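You operate a simulated robot arm through the tools that you are given. There is no shell and no other tool. Be economical: measure what you need, move in short steps, check, and stop when the job is done.

The job below is to be done with a simulated robot arm. You get a single attempt, and the scene is never put back.

JOB
Move the battery that the FAULT window names into the white slot and get it charging.
Fine: switch the big charger off and lift its yellow bar first; set the battery before the slot, push it home, bar down again, then switch on. The other two stay in. Set down upright: what you pick out.

It is judged by the outcome, as a careful person would: the job done as asked, and still so three seconds after it is handed in. It fails if anything else is knocked over, pushed out of place, dropped, spilled or broken.

ROBOT AND FRAMES
A 6-joint arm with a fingered hand on a trunk, on a base that drives. Base frame: it is fixed to the floor where the robot stands at the start and does not move with it; the origin is under the middle of the robot, x ahead of it, y to its left, z up; the surface under the hand at the start is at about z = 860. Readings come in mm, degrees, newtons and seconds.
With the tool pointing down near the work surface it reaches from about 340 to 760 mm from the robot's upright axis, wherever it stands. Its first joint turns from -166.0 to 166.0 degrees. Places, roughly: big charger [500, -400, 900]; front of the white slot [500, -500, 900]; red switch of the big charger [500, -200, 900]; white slot [500, -500, 900]; yellow bar of the big charger [600, -400, 900]. Payload 4 kg.
The tool frame sits at the grasp point between the pads (the TCP): z along the fingers, y along the line on which they close. The tips reach 26 mm beyond it. The gripper opens to 148 mm. The gripper's body begins 73 mm behind the TCP. The gripper is a hand of 3 fingers: y runs from the thumb to the fingers, the wrist lies at [0, 0, -239] in the tool frame, and closing takes about 1.5 s.
Orientation is told as [roll, pitch, yaw] about the base's x, y, z axes, in that order, counted from this pose: with the fingers straight down and closing along the base's y, the tool's x points along the base's -x, its y along +y and its z along -z.

CONTROLS
- The arm moves only by the tool play_rows. Its argument "targets" is a list of rows, each an object (a shift or turn left out is 0, a gripper value left out holds the last) with "claw": the gripper command, from -1 (fully open) to 1 (shut), values between in proportion; "delta_pos": the shift along the base's x, y, z in units of 200 mm (1.0 is 200 mm), a list of three; "angular": the turn, a rotation vector about the base's x, y, z in units of 60 degrees (1.0 is 60 degrees), a list of three. In form: [{"claw": claw, "delta_pos": [tx, ty, tz], "angular": [rx, ry, rz]}, ...]. A call has 1 to 12 rows; each row is the pose to reach, as a shift and turn from the pose commanded when the call began. A call with a number of a shift or a turn outside -1 to 1 is refused whole. Rows are played at 5 a second. More than 50 mm and 8.6 degrees between two rows, or a gripper value outside its range, and nothing of the call is played. A pose out of reach is approached as far as the arm can. The call stops where the force on the tool passes 50 N (or 10 N more than at its start, if that is more) or the arm is blocked; 0.2 s more then pass. The fingers move at their own pace (about 153 mm/s each) and stop on an object; they squeeze with about 30 N. The grip force told is the motor's: it shows also when the fingers shut on nothing. Time passes only in rows, and 0.2 s behind the last, so rows that repeat a pose let the fingers close. It gives the time, the measured TCP pose, the force on the tool (base axes), the opening and the grip force at its end, in the units of the frame above (readings bear some noise), with the torque about the TCP (base axes, N m) and any sound that the robot's microphone picked up.
- Cameras (640 x 400 px; columns grow to the right, rows downward): "scene" is now at [9.5, 110.9, 1578.1]; the picture's right is [-0.58, -0.82, 0.00], its down [-0.51, 0.36, -0.78] and it looks along [0.64, -0.45, -0.62] (base axes); focal length 252 px, centre (320, 200). "wrist" rides on the gripper at [68, -39, -90] in the tool frame; the picture's right is [0.50, 0.87, 0.00], its down [-0.66, 0.38, -0.65] and it looks along [-0.57, 0.33, 0.76] (tool axes); focal length 222 px, centre (320, 200). There is no depth. A picture from a camera that has moved, and an enlarged one, comes with that camera's place and axes in the base frame and with its lens.
- capture(camera): a new picture of that camera. It takes no simulated time.
- move_column(by): slides the trunk up (or, below 0, down) by that many mm; the arm and the scene camera ride with it, the base frame stays. It gives what a move gives, with no picture.
- drive_base(legs): drives the robot by 1 to 6 legs, each [ahead, left, turn to the left] in mm, mm and degrees, along the robot's own axes; the way and the turn of a leg run together, so that a leg with both is an arc; at most 1500 mm and 180 degrees a leg. The arm and the cameras ride along, it lands a little off, and it stops where it bumps. It gives what a move gives.
- grasp_type(shape): the hand has 3 fingers and takes this shape, open, in about a second: jaw (thumb against the fingers, like two jaws); tri (thumb and two fingers); tip (a fingertip pinch); poke (one finger out to press); point (the index stretched); flat (the hand flat); cup (the hand cupped); fist (a fist). The gripper value then closes the fingers along that shape, each until it touches; the sizes above hold for jaw. It gives what a move gives, with no picture.
- turn_head(pan, tilt): turns the head with the scene camera to pan (to the left, within 155 degrees either way) and tilt (down, from -29 to 69), counted from straight ahead of the robot. It gives what a move gives.
- zoom(camera, box): a new picture of the part [left, top, right, bottom] of that camera's present view, enlarged. It takes no simulated time.
- finish_job(): hands the job in; it is judged then, once.

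Go step by step. Nothing tells you exact positions but the pictures and the camera data: compare them with the known pose of the tool, close in by small moves and look again before you grip or let go. The budget is 120 turns and 98 pictures, counting those below and the enlarged ones. Unless the task says otherwise, let go and move clear before handing in, and close with one line.

The tools are called after "Request:" as name(argument=value, ...) on one line, values as JSON. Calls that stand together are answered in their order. play_rows: Moves the arm, as the interface text tells. Its arguments: {"type":"object","properties":{"targets":{"type":"array","items":{"type":"object","properties":{"claw":{"type":"number"},"delta_pos":{"type":"array","items":{"type":"number"}},"angular":{"type":"array","items":{"type":"number"}}}}}},"required":["targets"]} The other tools are called the same way: move_column (by) slides the trunk up or down; grasp_type (shape) gives the hand a shape; drive_base (legs) drives the base; turn_head (pan, tilt) turns the head that bears the scene camera; capture (camera) takes a picture; zoom (camera, box) takes an enlarged picture of a part of a camera's view; finish_job () hands the job in.

At the start:

```text
time: 0.0
tool_pos: [398.1, -287.1, 1244.7]
orientation: [0.0, 0.0, 0.0]
wrist_force: [-0.3, -0.3, -0.7]
torque: [-0.03, -0.03, -0.01]
width: 147.9
gripper_force: 0.1
shape: jaw
trunk travel left (down, up): [-525.0, 65.0]
robot x, y, heading: [3.4, -2.0, 0.1]
head pan, tilt: [-35.2, 38.5]
```

scene: 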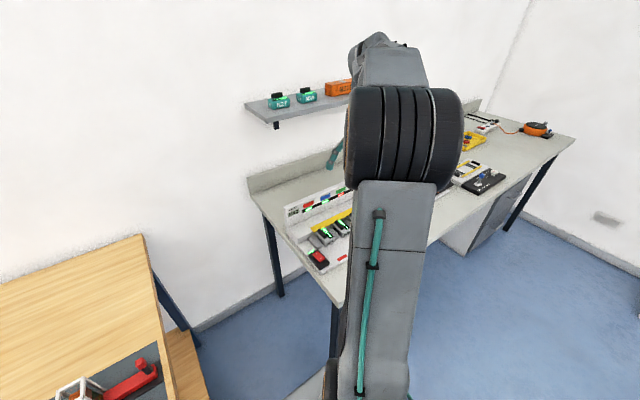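
wrist: 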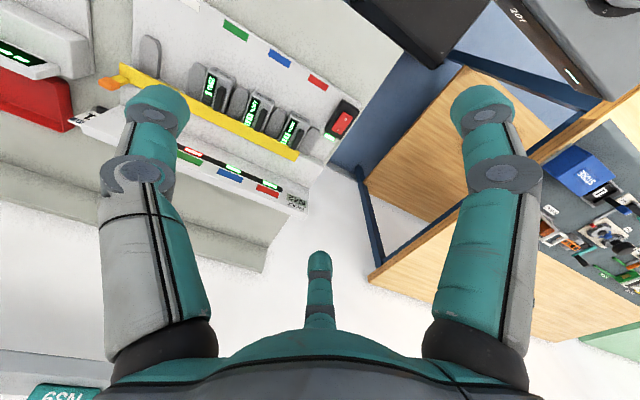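

I see the big charger with three batteries and a yellow bar, partly hidden by the arm. I'll zoom in on it from both cameras.

Request:
zoom(camera="wrist", box=[60, 0, 380, 200])

Request:
zoom(camera="scene", box=[240, 150, 400, 290])

```text
2.00 times, centred on (220, 100) of wrist
camera zoom: at [329.6, -325.9, 1334.7], right [-0.5, 0.87, 0.0], down [0.66, 0.38, 0.65], along [0.57, 0.33, -0.76], focal length 444 px, centre (520, 400)
```

zoom: 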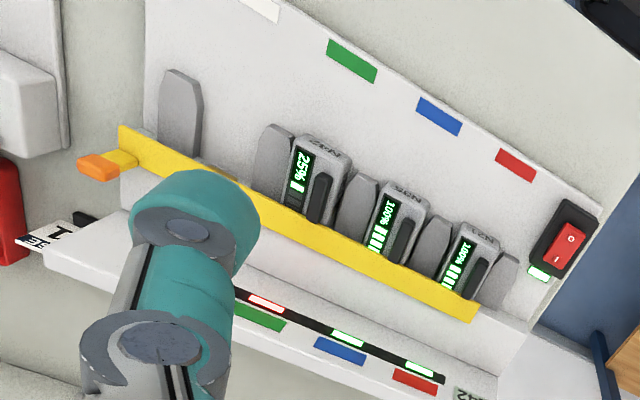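

```text
2.86 times, centred on (320, 220) of scene
camera zoom: at [9.5, 110.9, 1578.1], right [-0.58, -0.82, 0.0], down [-0.51, 0.36, -0.78], along [0.64, -0.45, -0.62], focal length 721 px, centre (320, 143)
```

zoom: 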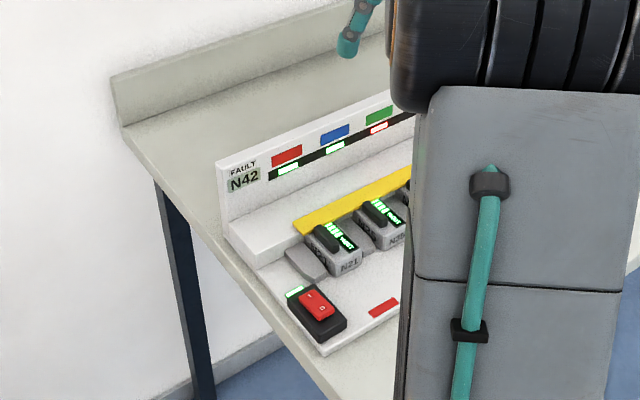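

The FAULT window reads N42. I'll move the arm left to clear the head's view.

Request:
play_rows(targets=[{"claw": -1, "delta_pos": [0, 0.2, 0]}, {"delta_pos": [0, 0.44, 0]}, {"delta_pos": [0, 0.68, 0]}, {"delta_pos": [0, 0.92, 0]}, {"delta_pos": [0, 1, 0]}])

Request:
play_rows(targets=[{"delta_pos": [0, 0.2, 0]}, {"delta_pos": [0, 0.44, 0]}, {"delta_pos": [0, 0.68, 0]}, {"delta_pos": [0, 0.92, 0]}, {"delta_pos": [0, 1, 0]}])

Request:
capture(camera="scene")

Request:
zoom(camera="scene", box=[270, 150, 430, 250])

```text
time: 1.2
tool_pos: [399.5, -87.2, 1245.3]
orientation: [0.0, 0.1, -0.2]
wrist_force: [-0.4, -0.5, -0.3]
torque: [0.02, 0.02, 0.02]
width: 148.0
gripper_force: 0.1
shape: jaw
trunk travel left (down, up): [-525.0, 65.0]
robot x, y, heading: [-4.5, 1.4, 0.2]
head pan, tilt: [-35.2, 38.5]
```

```text
time: 2.4
tool_pos: [398.9, 113.5, 1243.9]
orientation: [0.0, 0.0, 0.0]
wrist_force: [1.3, 0.2, -0.2]
torque: [-0.02, -0.03, -0.01]
width: 148.0
gripper_force: 0.0
shape: jaw
trunk travel left (down, up): [-525.0, 65.0]
robot x, y, heading: [-1.7, -2.6, -0.1]
head pan, tilt: [-35.2, 38.5]
```

```text
93 pictures are left
camera scene: at [9.6, 111.2, 1578.1], right [-0.58, -0.82, 0.0], down [-0.51, 0.36, -0.78], along [0.64, -0.45, -0.62], focal length 252 px, centre (320, 200)
```

scene: 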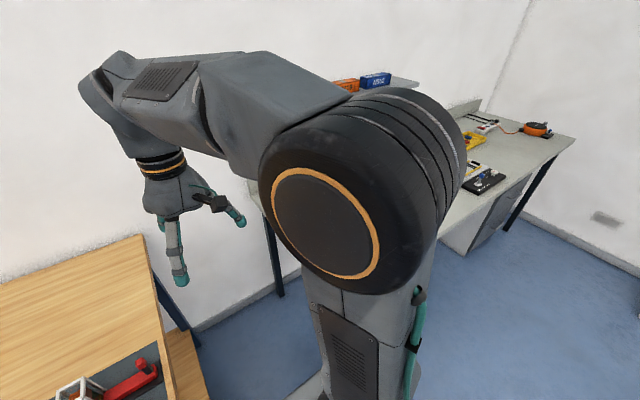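

```text
4.00 times, centred on (350, 200) of scene
camera zoom: at [9.6, 111.2, 1578.1], right [-0.58, -0.82, 0.0], down [-0.51, 0.36, -0.78], along [0.64, -0.45, -0.62], focal length 1009 px, centre (200, 200)
```

zoom: 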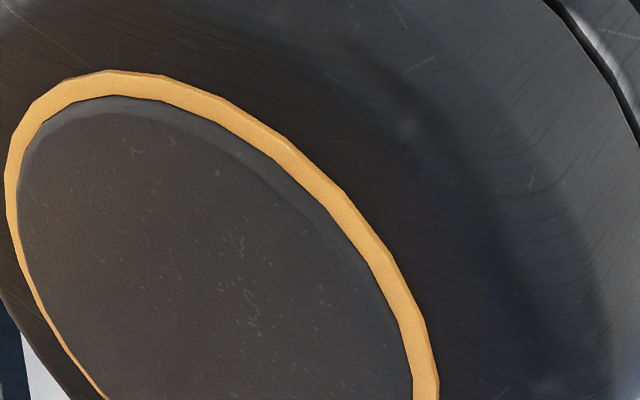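

The shoulder blocks the view, so I'll bring the arm back to the right. Then I'll drive the base right so the charger lies left-ahead of the head.

Request:
play_rows(targets=[{"delta_pos": [0, -0.2, 0]}, {"delta_pos": [0, -0.44, 0]}, {"delta_pos": [0, -0.68, 0]}, {"delta_pos": [0, -0.92, 0]}, {"delta_pos": [0, -1, 0]}])

Request:
play_rows(targets=[{"delta_pos": [0, -0.2, 0]}, {"delta_pos": [0, -0.44, 0]}, {"delta_pos": [0, -0.68, 0]}, {"delta_pos": [0, -0.92, 0]}, {"delta_pos": [0, -1, 0]}])

Request:
drive_base(legs=[[0, -500, 0]])

Request:
turn_head(pan=0, tilt=45)

Request:
capture(camera="scene")

Request:
capture(camera="wrist")

```text
time: 3.6
tool_pos: [399.5, -87.4, 1245.2]
orientation: [0.0, 0.0, 0.0]
wrist_force: [0.5, 0.3, 0.0]
torque: [0.0, -0.01, 0.0]
width: 148.1
gripper_force: 0.1
shape: jaw
trunk travel left (down, up): [-525.0, 65.0]
robot x, y, heading: [1.8, 1.6, 0.1]
head pan, tilt: [-35.2, 38.5]
```

```text
time: 4.8
tool_pos: [398.7, -286.4, 1243.5]
orientation: [0.0, 0.0, 0.0]
wrist_force: [0.6, -0.4, -0.2]
torque: [-0.02, 0.02, 0.01]
width: 147.7
gripper_force: 0.0
shape: jaw
trunk travel left (down, up): [-525.0, 65.0]
robot x, y, heading: [0.0, 0.6, -0.2]
head pan, tilt: [-35.2, 38.5]
```

```text
time: 7.7
tool_pos: [397.4, -786.1, 1244.7]
orientation: [0.1, 0.0, -0.4]
wrist_force: [-0.7, 0.3, 0.5]
torque: [0.0, 0.02, 0.02]
width: 148.0
gripper_force: 0.1
shape: jaw
trunk travel left (down, up): [-525.0, 65.0]
robot x, y, heading: [-1.3, -500.9, -0.3]
head pan, tilt: [-35.2, 38.5]
```

```text
time: 8.8
tool_pos: [395.6, -787.0, 1244.8]
orientation: [0.0, 0.0, -0.5]
wrist_force: [0.2, -0.9, 0.1]
torque: [-0.02, -0.03, -0.02]
width: 147.4
gripper_force: 0.0
shape: jaw
trunk travel left (down, up): [-525.0, 65.0]
robot x, y, heading: [-0.8, -500.3, -0.4]
head pan, tilt: [0.0, 45.0]
```

```text
91 pictures are left
camera scene: at [19.9, -338.3, 1568.6], right [-0.01, -1.0, 0.0], down [-0.71, 0.01, -0.71], along [0.71, -0.01, -0.71], focal length 252 px, centre (320, 200)
```

scene: 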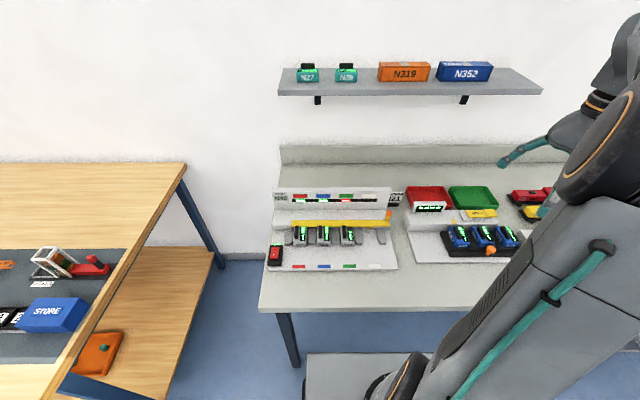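

```text
90 pictures are left
camera wrist: at [326.9, -825.7, 1335.3], right [-0.49, 0.87, 0.0], down [0.66, 0.37, 0.65], along [0.57, 0.32, -0.76], focal length 222 px, centre (320, 200)
```

wrist: 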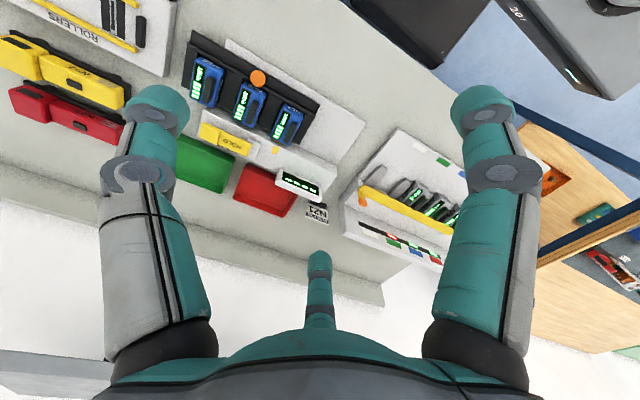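

Clear view now. I'll zoom in on the charger.

Request:
zoom(camera="scene", box=[256, 180, 416, 280])

Request:
zoom(camera="scene", box=[264, 210, 344, 260])

Request:
zoom(camera="scene", box=[328, 185, 418, 241])

```text
4.00 times, centred on (336, 230) of scene
camera zoom: at [19.9, -338.3, 1568.6], right [-0.01, -1.0, 0.0], down [-0.71, 0.01, -0.71], along [0.71, -0.01, -0.71], focal length 1009 px, centre (256, 80)
```

zoom: 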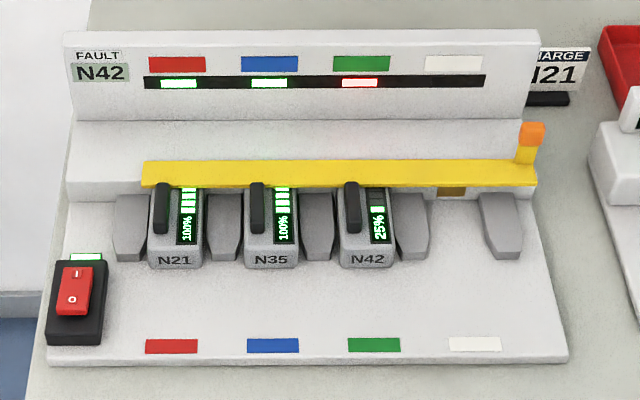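

```text
8.00 times, centred on (304, 235) of scene
camera zoom: at [19.9, -338.3, 1568.6], right [-0.01, -1.0, 0.0], down [-0.71, 0.01, -0.71], along [0.71, -0.01, -0.71], focal length 2018 px, centre (448, -80)
```

zoom: 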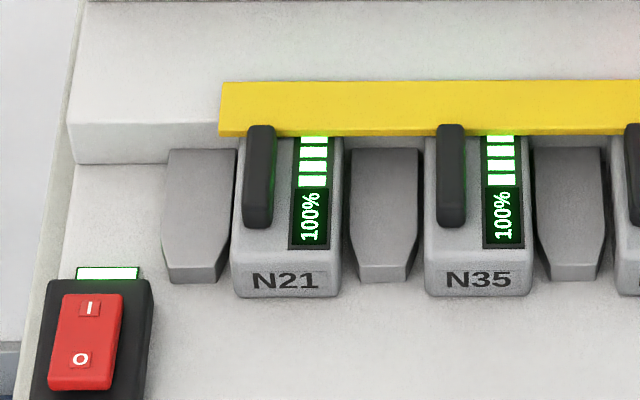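

```text
7.11 times, centred on (373, 213) of scene
camera zoom: at [19.9, -338.3, 1568.6], right [-0.01, -1.0, 0.0], down [-0.71, 0.01, -0.71], along [0.71, -0.01, -0.71], focal length 1794 px, centre (-57, 108)
```

zoom: 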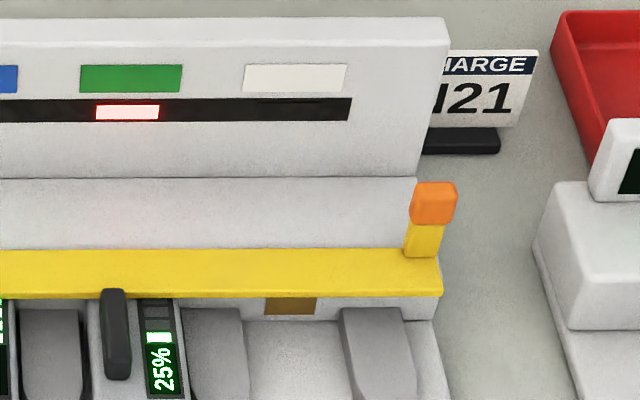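

N42 sits in the green slot at y≈-434, with the white slot at y≈-512 and the switch near (455,-205). I'll move the hand over to the switch in the poke shape for a close-up.

Request:
play_rows(targets=[{"delta_pos": [-0.04, 0.2, 0]}, {"delta_pos": [-0.08, 0.44, 0]}, {"delta_pos": [-0.1, 0.68, 0]}, {"delta_pos": [-0.15, 0.92, 0]}, {"delta_pos": [-0.2, 1, 0]}])

Request:
play_rows(targets=[{"delta_pos": [0, 0.2, -0.1]}, {"delta_pos": [0, 0.44, -0.2]}, {"delta_pos": [0, 0.68, -0.3]}, {"delta_pos": [0, 0.92, -0.4]}, {"delta_pos": [0, 1, -0.4]}])

Request:
grasp_type(shape="poke")

Request:
capture(camera="wrist")

Request:
capture(camera="scene")

```text
time: 9.9
tool_pos: [357.0, -584.3, 1244.5]
orientation: [0.0, 0.0, -0.5]
wrist_force: [-0.3, 0.2, 0.2]
torque: [-0.03, -0.02, -0.01]
width: 147.9
gripper_force: 0.1
shape: jaw
trunk travel left (down, up): [-525.0, 65.0]
robot x, y, heading: [-2.7, -499.3, -0.6]
head pan, tilt: [0.0, 45.0]
```

```text
refused: row 2 steps farther than a row can; nothing moved
```

```text
time: 10.8
tool_pos: [359.2, -584.3, 1245.9]
orientation: [0.0, -0.1, -0.5]
wrist_force: [0.4, 0.0, 0.0]
torque: [0.02, -0.02, 0.01]
width: 0.0
gripper_force: 0.1
shape: poke
trunk travel left (down, up): [-525.0, 65.0]
robot x, y, heading: [-1.0, -497.6, -0.2]
head pan, tilt: [0.0, 45.0]
```

```text
86 pictures are left
camera wrist: at [288.9, -623.9, 1336.3], right [-0.49, 0.87, 0.0], down [0.66, 0.37, 0.65], along [0.57, 0.32, -0.76], focal length 222 px, centre (320, 200)
```

wrist: 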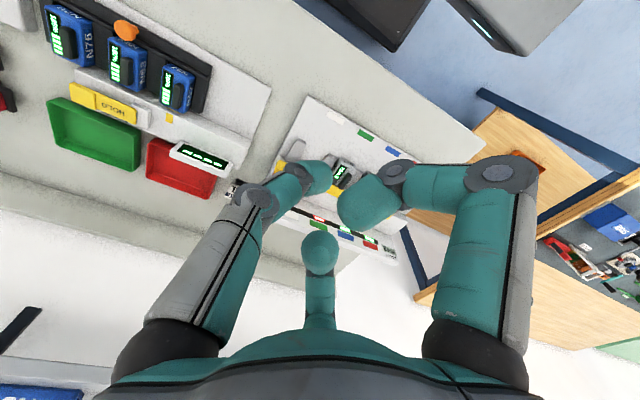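

```text
85 pictures are left
camera scene: at [19.9, -338.2, 1568.6], right [-0.01, -1.0, 0.0], down [-0.71, 0.0, -0.71], along [0.71, 0.0, -0.71], focal length 252 px, centre (320, 200)
```

scene: 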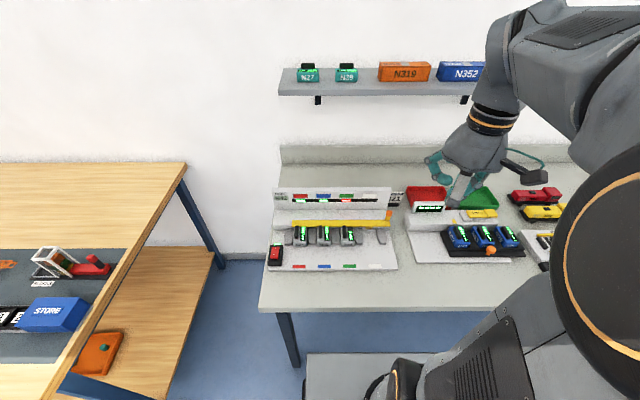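

Request:
zoom(camera="scene", box=[400, 90, 560, 220])

```text
3.08 times, centred on (480, 155) of scene
camera zoom: at [19.9, -338.2, 1568.6], right [-0.01, -1.0, 0.0], down [-0.71, 0.0, -0.71], along [0.71, 0.0, -0.71], focal length 776 px, centre (-172, 338)
```

zoom: 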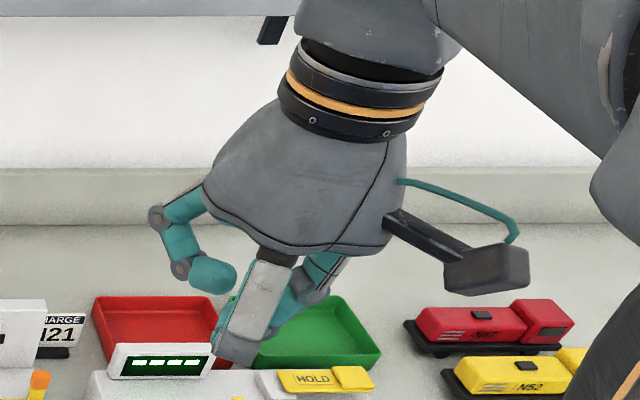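

Request:
play_rows(targets=[{"claw": 1, "delta_pos": [0, 0.2, 0]}, {"delta_pos": [0, 0.4, -0.1]}, {"delta_pos": [0, 0.6, -0.2]}, {"delta_pos": [0, 0.8, -0.3]}, {"delta_pos": [0, 1, -0.4]}, {"delta_pos": [0, 1, -0.4]}])

Request:
capture(camera="wrist")

Request:
zoom(camera="scene", box=[280, 90, 480, 250])

```text
time: 12.2
tool_pos: [358.0, -384.2, 1162.0]
orientation: [0.1, 0.0, -0.4]
wrist_force: [0.2, 0.0, -0.4]
torque: [0.0, -0.01, 0.0]
width: 0.0
gripper_force: 30.1
shape: jaw
trunk travel left (down, up): [-525.0, 65.0]
robot x, y, heading: [0.1, -502.8, -0.4]
head pan, tilt: [0.0, 45.0]
```

```text
83 pictures are left
camera wrist: at [288.4, -423.9, 1253.0], right [-0.49, 0.87, 0.0], down [0.66, 0.37, 0.65], along [0.57, 0.32, -0.76], focal length 222 px, centre (320, 200)
```

wrist: 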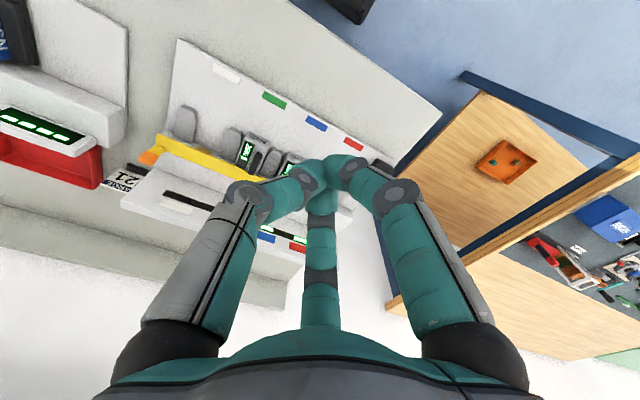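

```text
2.50 times, centred on (380, 170) of scene
camera zoom: at [20.0, -338.0, 1568.5], right [-0.01, -1.0, 0.0], down [-0.71, 0.0, -0.71], along [0.71, 0.0, -0.71], focal length 631 px, centre (170, 275)
```

zoom: 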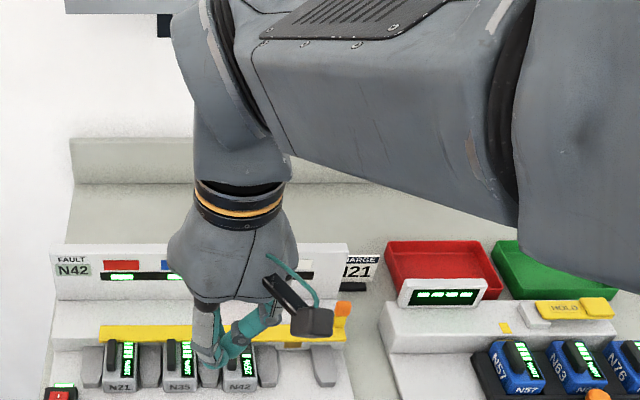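

Closing brought the tips together at the TCP and reset the shape to jaw. I'll set poke again, move closer to the switch without a claw value, and look.

Request:
grasp_type(shape="poke")

Request:
play_rows(targets=[{"delta_pos": [0, 0.15, -0.15]}, {"delta_pos": [0, 0.3, -0.3]}, {"delta_pos": [0, 0.45, -0.45]}, {"delta_pos": [0, 0.6, -0.55]}])

Request:
capture(camera="wrist")

Request:
zoom(camera="scene", box=[240, 150, 400, 290])

```text
time: 13.2
tool_pos: [357.2, -386.0, 1162.2]
orientation: [0.1, 0.0, -0.4]
wrist_force: [1.6, -0.6, 0.5]
torque: [0.0, 0.01, -0.02]
width: 0.0
gripper_force: 0.0
shape: poke
trunk travel left (down, up): [-525.0, 65.0]
robot x, y, heading: [-1.8, -496.2, -0.6]
head pan, tilt: [0.0, 45.0]
```

```text
time: 14.2
tool_pos: [357.5, -265.2, 1055.3]
orientation: [-0.1, 0.0, -0.5]
wrist_force: [0.0, -0.2, 0.4]
torque: [-0.01, 0.01, 0.02]
width: 0.0
gripper_force: 0.1
shape: poke
trunk travel left (down, up): [-525.0, 65.0]
robot x, y, heading: [-1.4, -500.1, -0.4]
head pan, tilt: [0.0, 45.0]
```

```text
81 pictures are left
camera wrist: at [287.8, -305.1, 1146.2], right [-0.49, 0.87, 0.0], down [0.66, 0.37, 0.65], along [0.57, 0.32, -0.76], focal length 222 px, centre (320, 200)
```

wrist: 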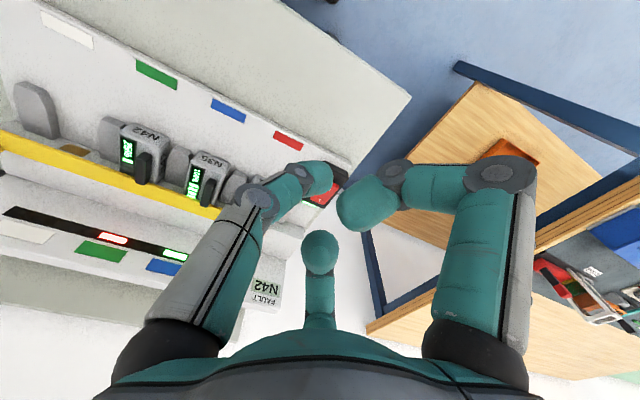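

```text
2.86 times, centred on (320, 220) of scene
camera zoom: at [20.1, -337.9, 1568.5], right [-0.01, -1.0, 0.0], down [-0.71, 0.0, -0.71], along [0.71, 0.0, -0.71], focal length 721 px, centre (320, 143)
```

zoom: 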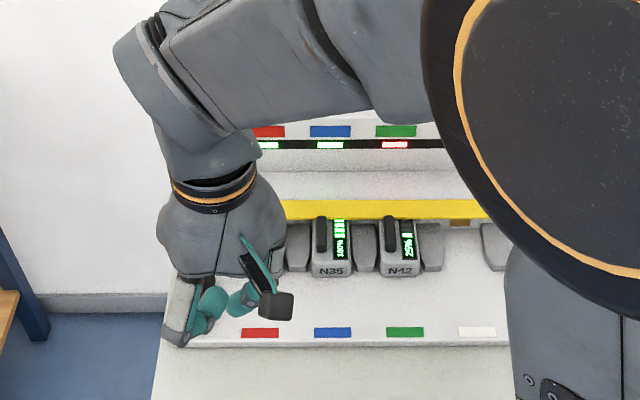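

Request:
zoom(camera="wrist", box=[220, 120, 420, 280])

```text
2.50 times, centred on (320, 200) of wrist
camera zoom: at [287.8, -305.1, 1146.2], right [-0.49, 0.87, 0.0], down [0.66, 0.37, 0.65], along [0.57, 0.32, -0.76], focal length 555 px, centre (320, 200)
```

zoom: 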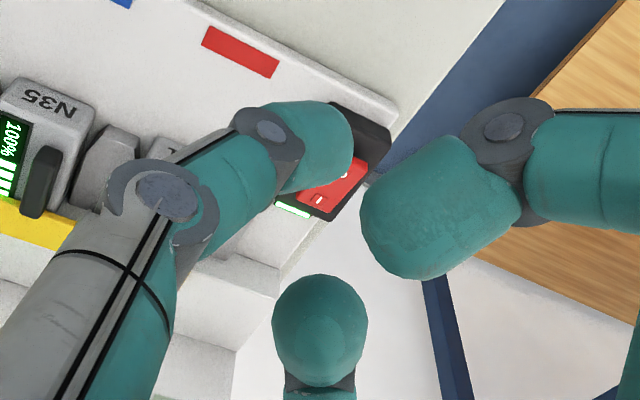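

The left finger pokes straight down at the TCP. The switch's O end is at about (444,-204,905), so I'll hover above it and check.

Request:
play_rows(targets=[{"delta_pos": [0.14, 0.1, -0.1]}, {"delta_pos": [0.28, 0.2, -0.2]}, {"delta_pos": [0.42, 0.3, -0.4]}, {"delta_pos": [0.42, 0.3, -0.4]}])

Request:
capture(camera="wrist")

Request:
zoom(camera="scene", box=[240, 200, 340, 280])

```text
refused: row 3 steps farther than a row can; nothing moved
```

```text
78 pictures are left
camera wrist: at [287.8, -305.1, 1146.2], right [-0.49, 0.87, 0.0], down [0.66, 0.37, 0.65], along [0.57, 0.32, -0.76], focal length 222 px, centre (320, 200)
```

wrist: 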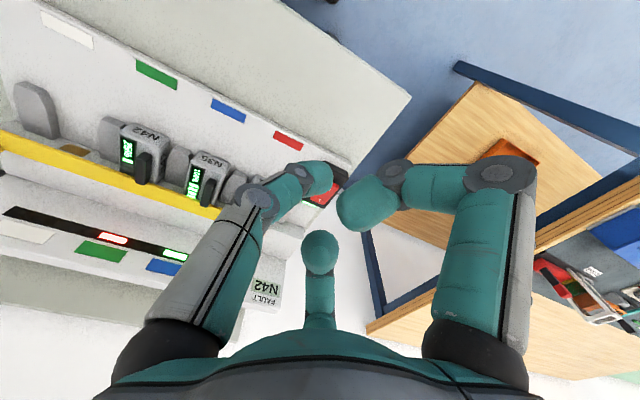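

```text
5.00 times, centred on (290, 240) of scene
camera zoom: at [20.1, -337.9, 1568.5], right [-0.01, -1.0, 0.0], down [-0.71, 0.0, -0.71], along [0.71, 0.0, -0.71], focal length 1261 px, centre (470, 0)
```

zoom: 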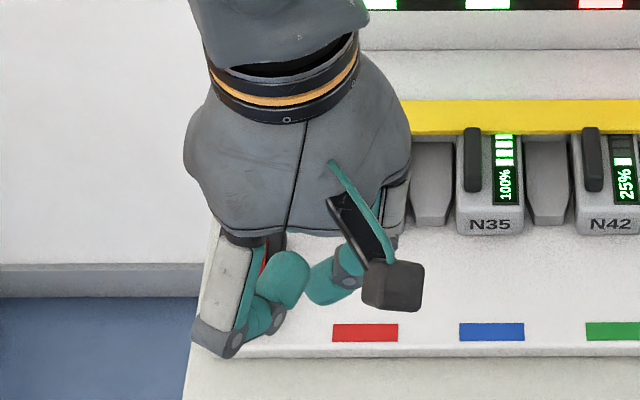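

Request:
play_rows(targets=[{"delta_pos": [0.12, 0.1, -0.1]}, {"delta_pos": [0.24, 0.2, -0.2]}, {"delta_pos": [0.36, 0.25, -0.32]}, {"delta_pos": [0.42, 0.3, -0.42]}, {"delta_pos": [0.42, 0.3, -0.42]}])

Request:
capture(camera="wrist")

Request:
zoom(camera="scene", box=[240, 200, 340, 280])

```text
time: 15.3
tool_pos: [440.4, -205.3, 971.5]
orientation: [0.0, -0.1, -0.4]
wrist_force: [-0.3, -0.2, -0.1]
torque: [0.0, 0.04, 0.03]
width: 0.2
gripper_force: 0.1
shape: poke
trunk travel left (down, up): [-525.0, 65.0]
robot x, y, heading: [-0.8, -498.5, -0.4]
head pan, tilt: [0.0, 45.0]
```

```text
76 pictures are left
camera wrist: at [371.2, -244.3, 1062.4], right [-0.49, 0.87, 0.0], down [0.66, 0.37, 0.65], along [0.57, 0.32, -0.76], focal length 222 px, centre (320, 200)
```

wrist: 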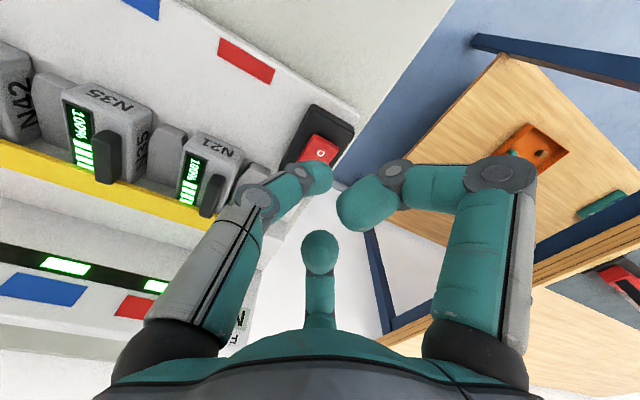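

```text
5.00 times, centred on (290, 240) of scene
camera zoom: at [20.1, -338.0, 1568.5], right [-0.01, -1.0, 0.0], down [-0.71, 0.0, -0.71], along [0.71, 0.0, -0.71], focal length 1261 px, centre (470, 0)
```

zoom: 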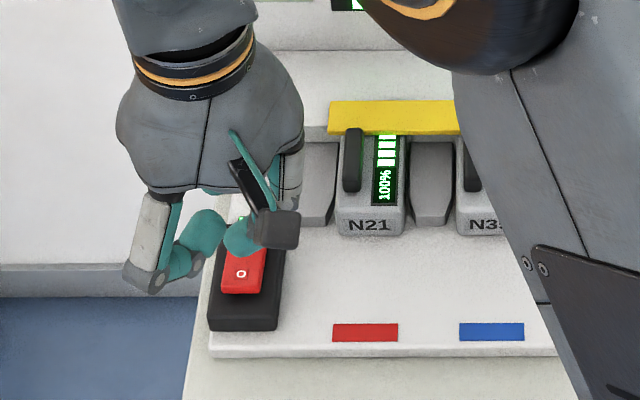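

Aligned to within a few mm. I'll descend in small steps.

Request:
play_rows(targets=[{"delta_pos": [0, 0.025, -0.05]}, {"delta_pos": [0, 0.025, -0.1]}, {"delta_pos": [0, 0.025, -0.14]}, {"delta_pos": [0, 0.025, -0.17]}, {"delta_pos": [0, 0.025, -0.19]}, {"delta_pos": [0, 0.025, -0.21]}])

Request:
zoom(camera="scene", box=[240, 200, 340, 280])

```text
time: 16.8
tool_pos: [439.7, -201.7, 929.0]
orientation: [-0.1, 0.0, -0.5]
wrist_force: [-0.1, -0.2, 0.0]
torque: [0.01, 0.01, 0.01]
width: 0.0
gripper_force: 0.1
shape: poke
trunk travel left (down, up): [-525.0, 65.0]
robot x, y, heading: [-3.2, -500.5, -0.4]
head pan, tilt: [0.0, 45.0]
```

```text
5.00 times, centred on (290, 240) of scene
camera zoom: at [20.0, -338.1, 1568.5], right [-0.01, -1.0, 0.0], down [-0.71, 0.0, -0.71], along [0.71, 0.0, -0.71], focal length 1261 px, centre (470, 0)
```

zoom: 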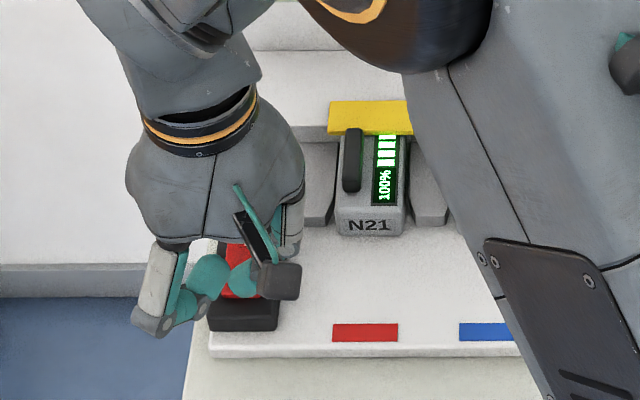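

Request:
play_rows(targets=[{"delta_pos": [0, 0, -0.02]}, {"delta_pos": [0, 0, -0.04]}, {"delta_pos": [0, 0, -0.06]}, {"delta_pos": [0, 0, -0.08]}])

Request:
zoom(camera="wrist", box=[220, 80, 420, 240])

```text
time: 17.7
tool_pos: [439.4, -203.2, 919.0]
orientation: [0.2, -0.3, -0.5]
wrist_force: [-10.1, -7.0, 35.1]
torque: [0.3, 0.02, 0.09]
width: 0.0
gripper_force: 0.0
shape: poke
trunk travel left (down, up): [-525.0, 65.0]
robot x, y, heading: [-3.1, -499.7, -0.5]
head pan, tilt: [0.0, 45.0]
stopped in row 4: the force on the tool passed its limit at 53 N (the readings are from after the stop); the commanded pose is now the measured one
```

```text
2.50 times, centred on (320, 160) of wrist
camera zoom: at [368.9, -242.2, 1008.9], right [-0.49, 0.87, 0.0], down [0.65, 0.37, 0.66], along [0.57, 0.33, -0.75], focal length 555 px, centre (320, 300)
```

zoom: 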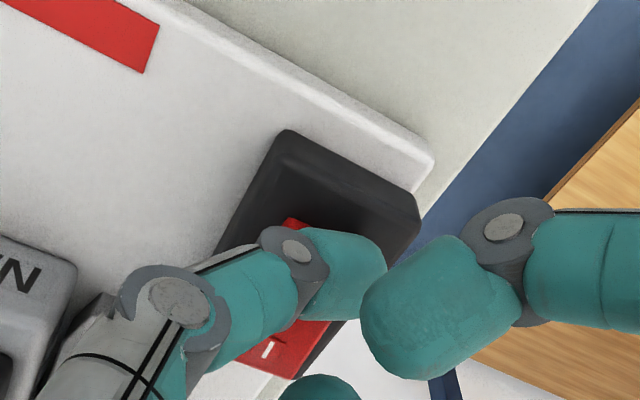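

Request:
play_rows(targets=[{"delta_pos": [0, 0, 0.15]}, {"delta_pos": [0, 0, 0.35]}, {"delta_pos": [-0.2, -0.05, 0.5]}, {"delta_pos": [-0.4, -0.1, 0.6]}, {"delta_pos": [-0.45, -0.3, 0.7]}])

Request:
capture(camera="wrist")

Request:
zoom(camera="wrist", box=[0, 40, 340, 260])

```text
refused: row 3 steps farther than a row can; nothing moved
```

```text
72 pictures are left
camera wrist: at [368.9, -242.2, 1008.9], right [-0.49, 0.87, 0.0], down [0.65, 0.37, 0.66], along [0.57, 0.33, -0.75], focal length 222 px, centre (320, 200)
```

wrist: 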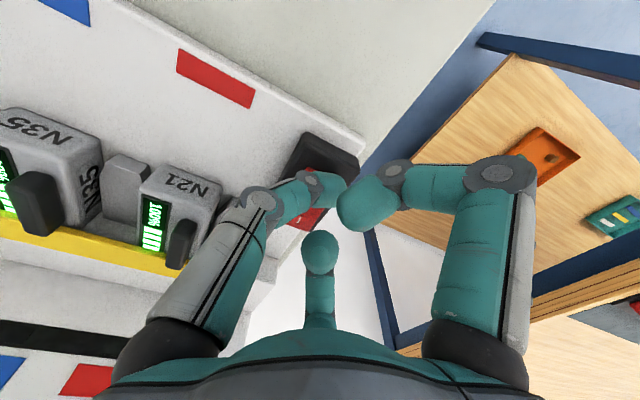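

```text
1.82 times, centred on (170, 150) of wrist
camera zoom: at [368.9, -242.2, 1008.9], right [-0.49, 0.87, 0.0], down [0.65, 0.37, 0.66], along [0.57, 0.33, -0.75], focal length 404 px, centre (593, 291)
```

zoom: 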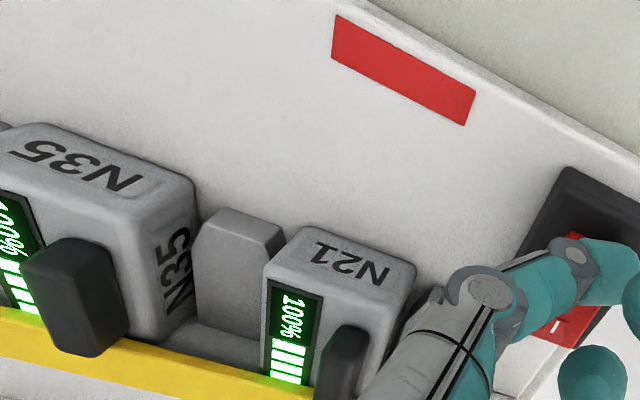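

The status lights went dark, so the charger is off. Now I'll lift the hand and go to view the bar's orange knob near (578,-575,943).

Request:
play_rows(targets=[{"delta_pos": [0, 0, 0.2]}, {"delta_pos": [0, 0, 0.4]}, {"delta_pos": [0, -0.1, 0.6]}, {"delta_pos": [0, -0.2, 0.8]}, {"delta_pos": [0, -0.3, 1.0]}, {"delta_pos": [0, -0.5, 1.0]}, {"delta_pos": [0, -0.74, 1.0]}, {"delta_pos": [0, -0.98, 1.0]}])

Request:
play_rows(targets=[{"delta_pos": [0, -0.2, 0]}, {"delta_pos": [0, -0.4, 0]}, {"delta_pos": [0, -0.6, 0]}, {"delta_pos": [0, -0.8, 0]}, {"delta_pos": [0, -1, 0]}, {"delta_pos": [0, -1, 0]}])

Request:
zoom(camera="scene", box=[256, 180, 416, 280])

Request:
capture(camera="wrist")

```text
time: 19.5
tool_pos: [440.7, -401.6, 1116.7]
orientation: [0.0, -0.2, -0.4]
wrist_force: [0.5, -0.6, -0.3]
torque: [0.0, 0.01, 0.04]
width: 0.0
gripper_force: 0.0
shape: poke
trunk travel left (down, up): [-525.0, 65.0]
robot x, y, heading: [-4.8, -495.8, -0.6]
head pan, tilt: [0.0, 45.0]
```

```text
time: 20.9
tool_pos: [440.2, -597.7, 1115.9]
orientation: [-0.1, -0.1, -0.4]
wrist_force: [-0.1, 0.8, 0.6]
torque: [0.0, 0.0, -0.01]
width: 0.2
gripper_force: 0.1
shape: poke
trunk travel left (down, up): [-525.0, 65.0]
robot x, y, heading: [-4.0, -497.7, -0.1]
head pan, tilt: [0.0, 45.0]
```

```text
4.00 times, centred on (336, 230) of scene
camera zoom: at [19.9, -338.8, 1568.6], right [-0.01, -1.0, 0.0], down [-0.71, 0.0, -0.71], along [0.71, 0.0, -0.71], focal length 1009 px, centre (256, 80)
```

zoom: 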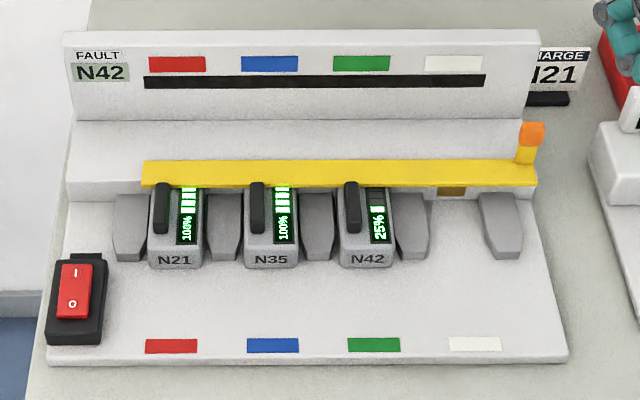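

```text
69 pictures are left
camera wrist: at [370.8, -636.6, 1206.5], right [-0.49, 0.87, 0.0], down [0.66, 0.37, 0.66], along [0.57, 0.32, -0.76], focal length 222 px, centre (320, 200)
```

wrist: 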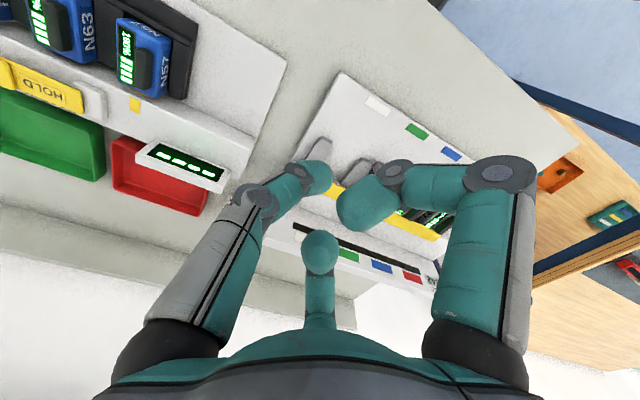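

Charger confirmed off. I'll open to jaw to see the knob and bar closely.

Request:
grasp_type(shape="jaw")

Request:
zoom(camera="wrist", box=[230, 100, 470, 250])

```text
time: 21.8
tool_pos: [440.6, -597.9, 1115.9]
orientation: [0.0, 0.0, -0.4]
wrist_force: [0.7, 0.1, 0.2]
torque: [-0.04, 0.01, 0.01]
width: 147.7
gripper_force: 0.1
shape: jaw
trunk travel left (down, up): [-525.0, 65.0]
robot x, y, heading: [-2.7, -498.0, -0.3]
head pan, tilt: [0.0, 45.0]
```

```text
2.67 times, centred on (350, 175) of wrist
camera zoom: at [370.9, -636.0, 1206.5], right [-0.49, 0.87, 0.0], down [0.66, 0.37, 0.65], along [0.57, 0.32, -0.76], focal length 592 px, centre (240, 267)
```

zoom: 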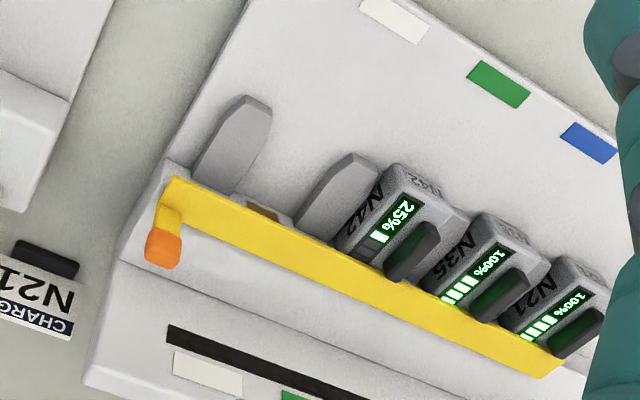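

Request:
zoom(camera="scene", box=[280, 205, 330, 236])

Request:
zoom(camera="scene", box=[355, 200, 405, 231])

```text
12.80 times, centred on (305, 220) of scene
camera zoom: at [19.9, -338.5, 1568.6], right [-0.01, -1.0, 0.0], down [-0.71, 0.0, -0.71], along [0.71, 0.0, -0.71], focal length 3228 px, centre (512, -62)
```

zoom: 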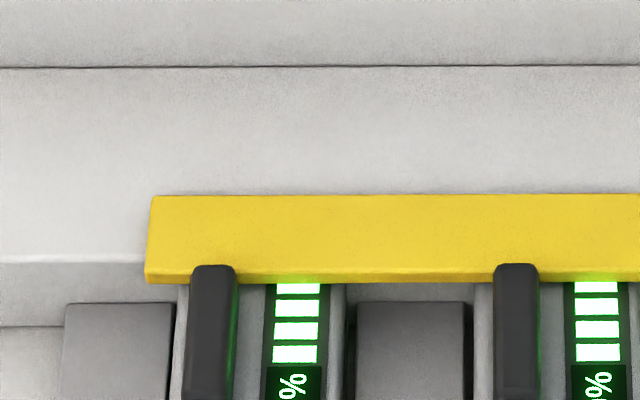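

```text
12.80 times, centred on (380, 216) of scene
camera zoom: at [19.9, -338.5, 1568.6], right [-0.01, -1.0, 0.0], down [-0.71, 0.0, -0.71], along [0.71, 0.0, -0.71], focal length 3228 px, centre (-448, 2)
```

zoom: 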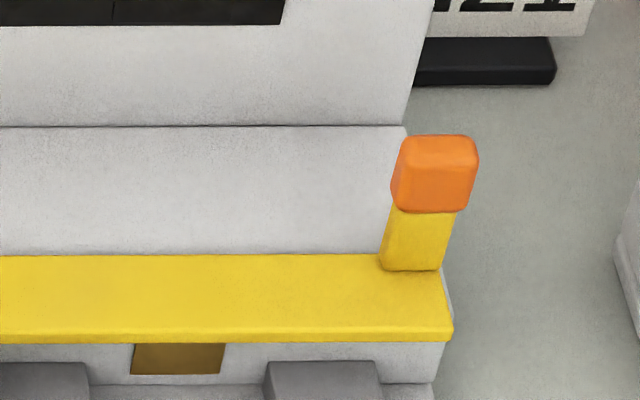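

The knob is at about (583,-570,938), standing on the bar's end. I'll pre-close to about 60 mm, hover above it, and check.

Request:
play_rows(targets=[{"claw": 0.19, "delta_pos": [0.18, 0.04, -0.1]}, {"delta_pos": [0.36, 0.08, -0.2]}, {"delta_pos": [0.54, 0.12, -0.3]}, {"delta_pos": [0.71, 0.14, -0.42]}, {"delta_pos": [0.71, 0.14, -0.53]}, {"delta_pos": [0.71, 0.14, -0.53]}])

Request:
capture(camera="wrist")

Request:
zoom(camera="scene", box=[340, 150, 440, 230])

```text
time: 23.2
tool_pos: [584.3, -569.0, 1009.6]
orientation: [0.0, -0.1, -0.4]
wrist_force: [0.2, -0.1, 0.4]
torque: [0.0, 0.02, 0.0]
width: 60.1
gripper_force: 0.1
shape: jaw
trunk travel left (down, up): [-525.0, 65.0]
robot x, y, heading: [-3.2, -498.1, -0.2]
head pan, tilt: [0.0, 45.0]
```

```text
65 pictures are left
camera wrist: at [514.2, -608.0, 1100.3], right [-0.49, 0.87, 0.0], down [0.66, 0.37, 0.66], along [0.57, 0.32, -0.76], focal length 222 px, centre (320, 200)
```

wrist: 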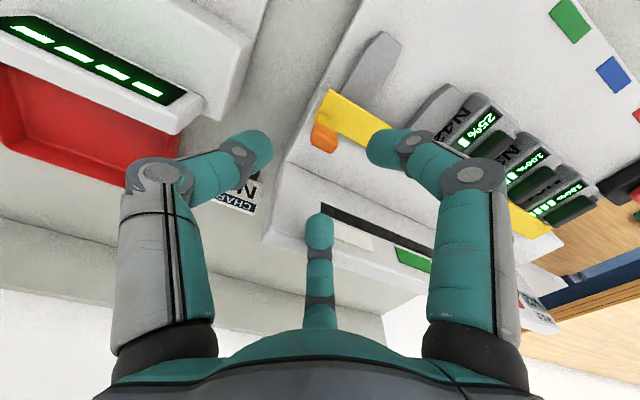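

```text
5.00 times, centred on (390, 190) of scene
camera zoom: at [19.8, -338.5, 1568.6], right [-0.01, -1.0, 0.0], down [-0.71, 0.0, -0.71], along [0.71, 0.0, -0.71], focal length 1261 px, centre (-30, 250)
```

zoom: 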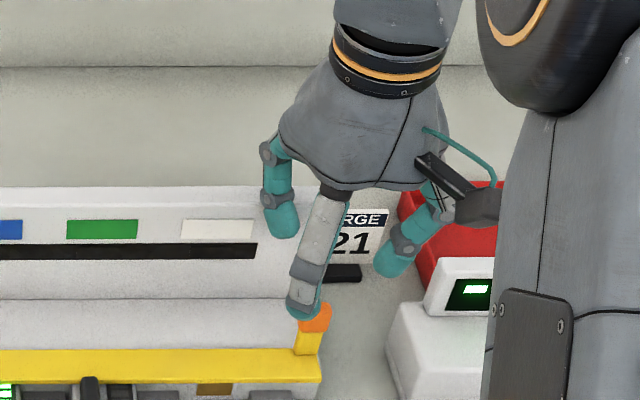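

The back panel (front face at x≈631, top z≈1010) is too close for the far finger. I'll rise, yaw the hand +30° and tilt it back 20° so no finger points at the panel.

Request:
play_rows(targets=[{"delta_pos": [0, 0, 0.2]}, {"delta_pos": [-0.02, 0, 0.25], "angular": [-0.017, -0.065, 0.099]}, {"delta_pos": [-0.02, 0, 0.25], "angular": [-0.035, -0.13, 0.198]}, {"delta_pos": [-0.02, 0, 0.25], "angular": [-0.052, -0.196, 0.297]}, {"delta_pos": [-0.02, 0, 0.25], "angular": [-0.07, -0.261, 0.396]}, {"claw": 0.35, "delta_pos": [-0.02, 0, 0.25], "angular": [-0.087, -0.326, 0.495]}, {"delta_pos": [-0.02, 0, 0.25], "angular": [-0.087, -0.326, 0.495]}])

Request:
capture(camera="wrist")

Request:
zoom(camera="scene", box=[340, 150, 440, 230])

```text
time: 24.8
tool_pos: [578.2, -570.4, 1058.9]
orientation: [-10.2, -17.5, 31.2]
wrist_force: [1.1, 0.6, 0.7]
torque: [0.02, -0.03, -0.01]
width: 48.5
gripper_force: 0.1
shape: jaw
trunk travel left (down, up): [-525.0, 65.0]
robot x, y, heading: [1.6, -499.6, -0.2]
head pan, tilt: [0.0, 45.0]
```

```text
63 pictures are left
camera wrist: at [508.7, -638.2, 1130.7], right [-0.81, 0.51, -0.3], down [0.13, 0.65, 0.75], along [0.57, 0.57, -0.6], focal length 222 px, centre (320, 200)
```

wrist: 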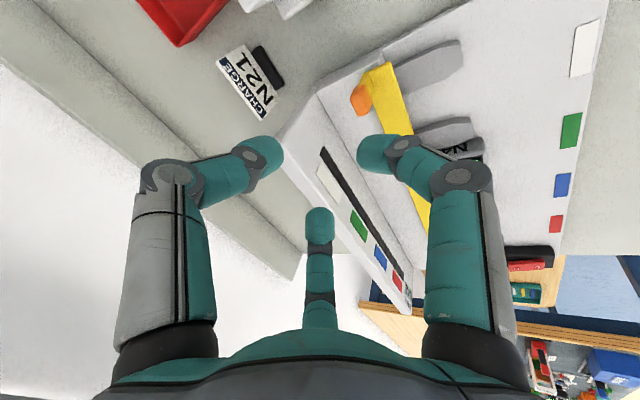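

```text
5.00 times, centred on (390, 190) of scene
camera zoom: at [19.8, -338.6, 1568.6], right [-0.01, -1.0, 0.0], down [-0.71, 0.0, -0.71], along [0.71, 0.0, -0.71], focal length 1261 px, centre (-30, 250)
```

zoom: 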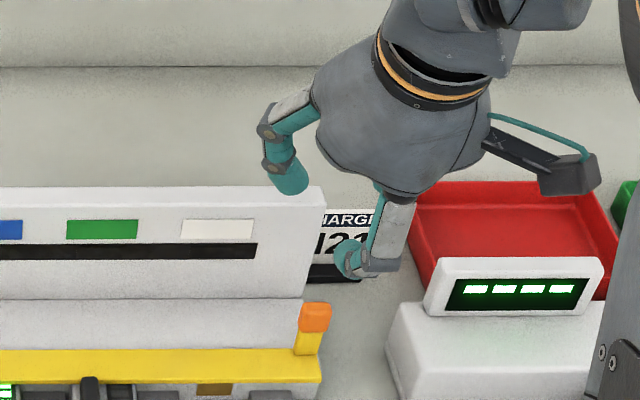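

The hand is over the knob and both cameras agree on its position. I'll descend around it and look.

Request:
play_rows(targets=[{"delta_pos": [0, 0.01, -0.15]}, {"delta_pos": [0, 0.01, -0.3]}, {"delta_pos": [0, 0.01, -0.42]}, {"delta_pos": [0, 0.01, -0.5]}, {"delta_pos": [0, 0.01, -0.55]}])

Request:
zoom(camera="wrist", box=[200, 80, 440, 260])

Request:
zoom(camera="scene", box=[340, 150, 440, 230])

```text
time: 26.0
tool_pos: [578.2, -568.0, 949.0]
orientation: [-10.3, -17.4, 31.2]
wrist_force: [-0.2, -0.2, 0.1]
torque: [0.0, 0.02, -0.02]
width: 48.6
gripper_force: 0.0
shape: jaw
trunk travel left (down, up): [-525.0, 65.0]
robot x, y, heading: [-3.8, -495.3, -0.5]
head pan, tilt: [0.0, 45.0]
```

```text
2.22 times, centred on (320, 170) of wrist
camera zoom: at [509.1, -635.6, 1020.7], right [-0.81, 0.51, -0.3], down [0.14, 0.65, 0.75], along [0.57, 0.56, -0.6], focal length 494 px, centre (320, 267)
```

zoom: 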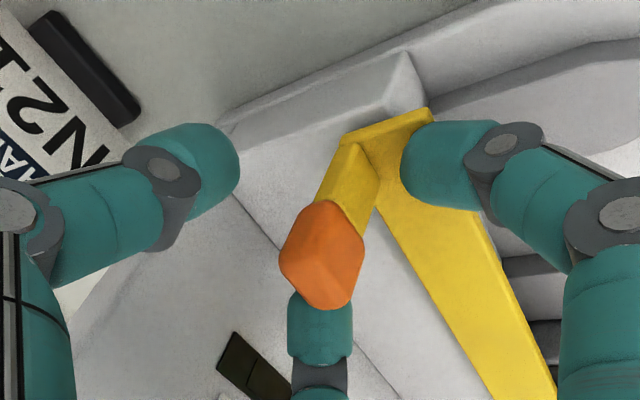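

```text
5.00 times, centred on (390, 190) of scene
camera zoom: at [19.9, -338.5, 1568.6], right [-0.01, -1.0, 0.0], down [-0.71, 0.0, -0.71], along [0.71, 0.0, -0.71], focal length 1261 px, centre (-30, 250)
```

zoom: 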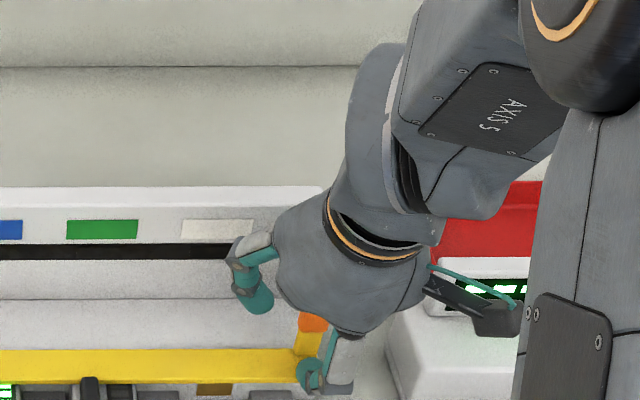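

The fingers surround the knob. Closing.

Request:
play_rows(targets=[{"claw": 0.7}, {"claw": 0.9}, {"claw": 1}, {"claw": 1}, {"claw": 1}, {"claw": 1}, {"claw": 1}])

Request:
zoom(camera="wrist", box=[200, 80, 440, 260])

```text
time: 27.6
tool_pos: [578.9, -568.4, 948.5]
orientation: [-10.0, -17.3, 31.1]
wrist_force: [-2.5, -1.1, -9.2]
torque: [0.02, 0.45, 0.1]
width: 7.8
gripper_force: 30.1
shape: jaw
trunk travel left (down, up): [-525.0, 65.0]
robot x, y, heading: [-4.0, -498.0, -0.7]
head pan, tilt: [0.0, 45.0]
```

```text
2.22 times, centred on (320, 170) of wrist
camera zoom: at [509.2, -635.7, 1020.3], right [-0.81, 0.51, -0.29], down [0.14, 0.65, 0.75], along [0.57, 0.56, -0.6], focal length 494 px, centre (320, 267)
```

zoom: 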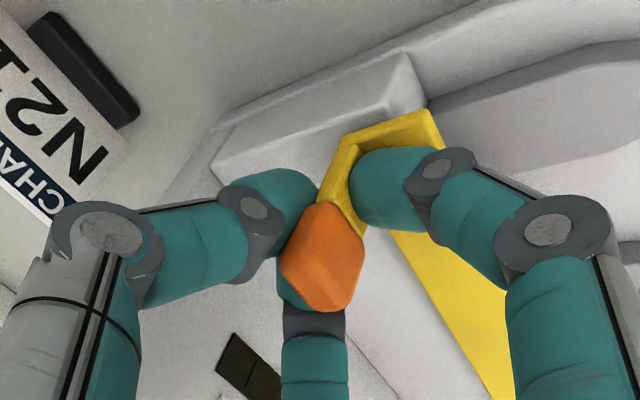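

Fingers are hooked on the stem under the orange knob. Lifting gently to feel which way the bar moves.

Request:
play_rows(targets=[{"delta_pos": [0, 0, 0.02]}, {"delta_pos": [0, 0, 0.05]}, {"delta_pos": [0, 0, 0.08]}, {"delta_pos": [0, 0, 0.1]}])

Request:
zoom(camera="wrist", box=[200, 80, 440, 260])

Request:
zoom(camera="scene", box=[270, 180, 410, 270])

```text
time: 28.6
tool_pos: [580.0, -568.2, 967.9]
orientation: [-10.0, -17.3, 31.1]
wrist_force: [1.0, 1.5, -32.0]
torque: [0.07, 0.33, 0.07]
width: 5.3
gripper_force: 30.2
shape: jaw
trunk travel left (down, up): [-525.0, 65.0]
robot x, y, heading: [-1.4, -499.1, -0.5]
head pan, tilt: [0.0, 45.0]
```

```text
2.22 times, centred on (320, 170) of wrist
camera zoom: at [510.0, -636.1, 1039.7], right [-0.81, 0.51, -0.29], down [0.14, 0.65, 0.75], along [0.57, 0.57, -0.6], focal length 494 px, centre (320, 267)
```

zoom: 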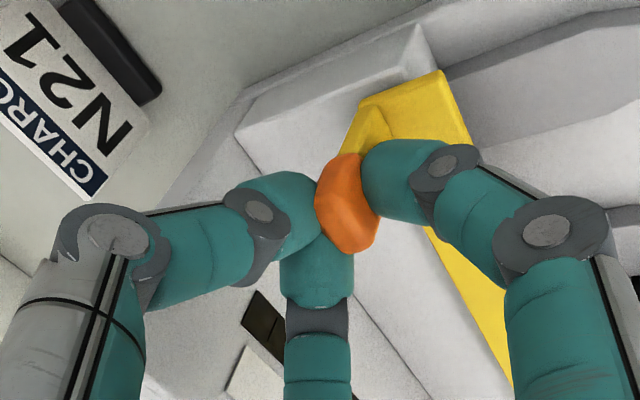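

```text
4.44 times, centred on (340, 225) of scene
camera zoom: at [22.8, -338.7, 1568.7], right [-0.01, -1.0, 0.0], down [-0.71, 0.0, -0.71], along [0.71, 0.0, -0.71], focal length 1121 px, centre (231, 89)
```

zoom: 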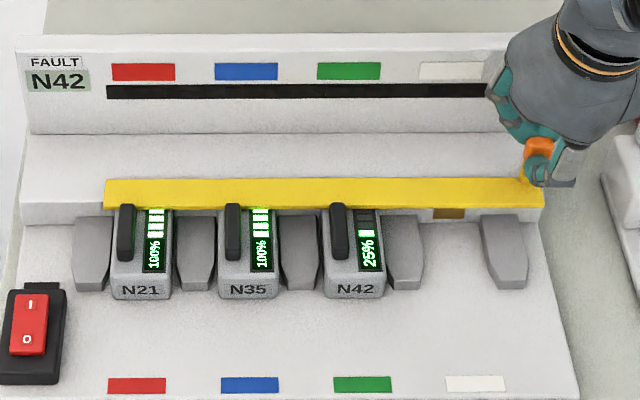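

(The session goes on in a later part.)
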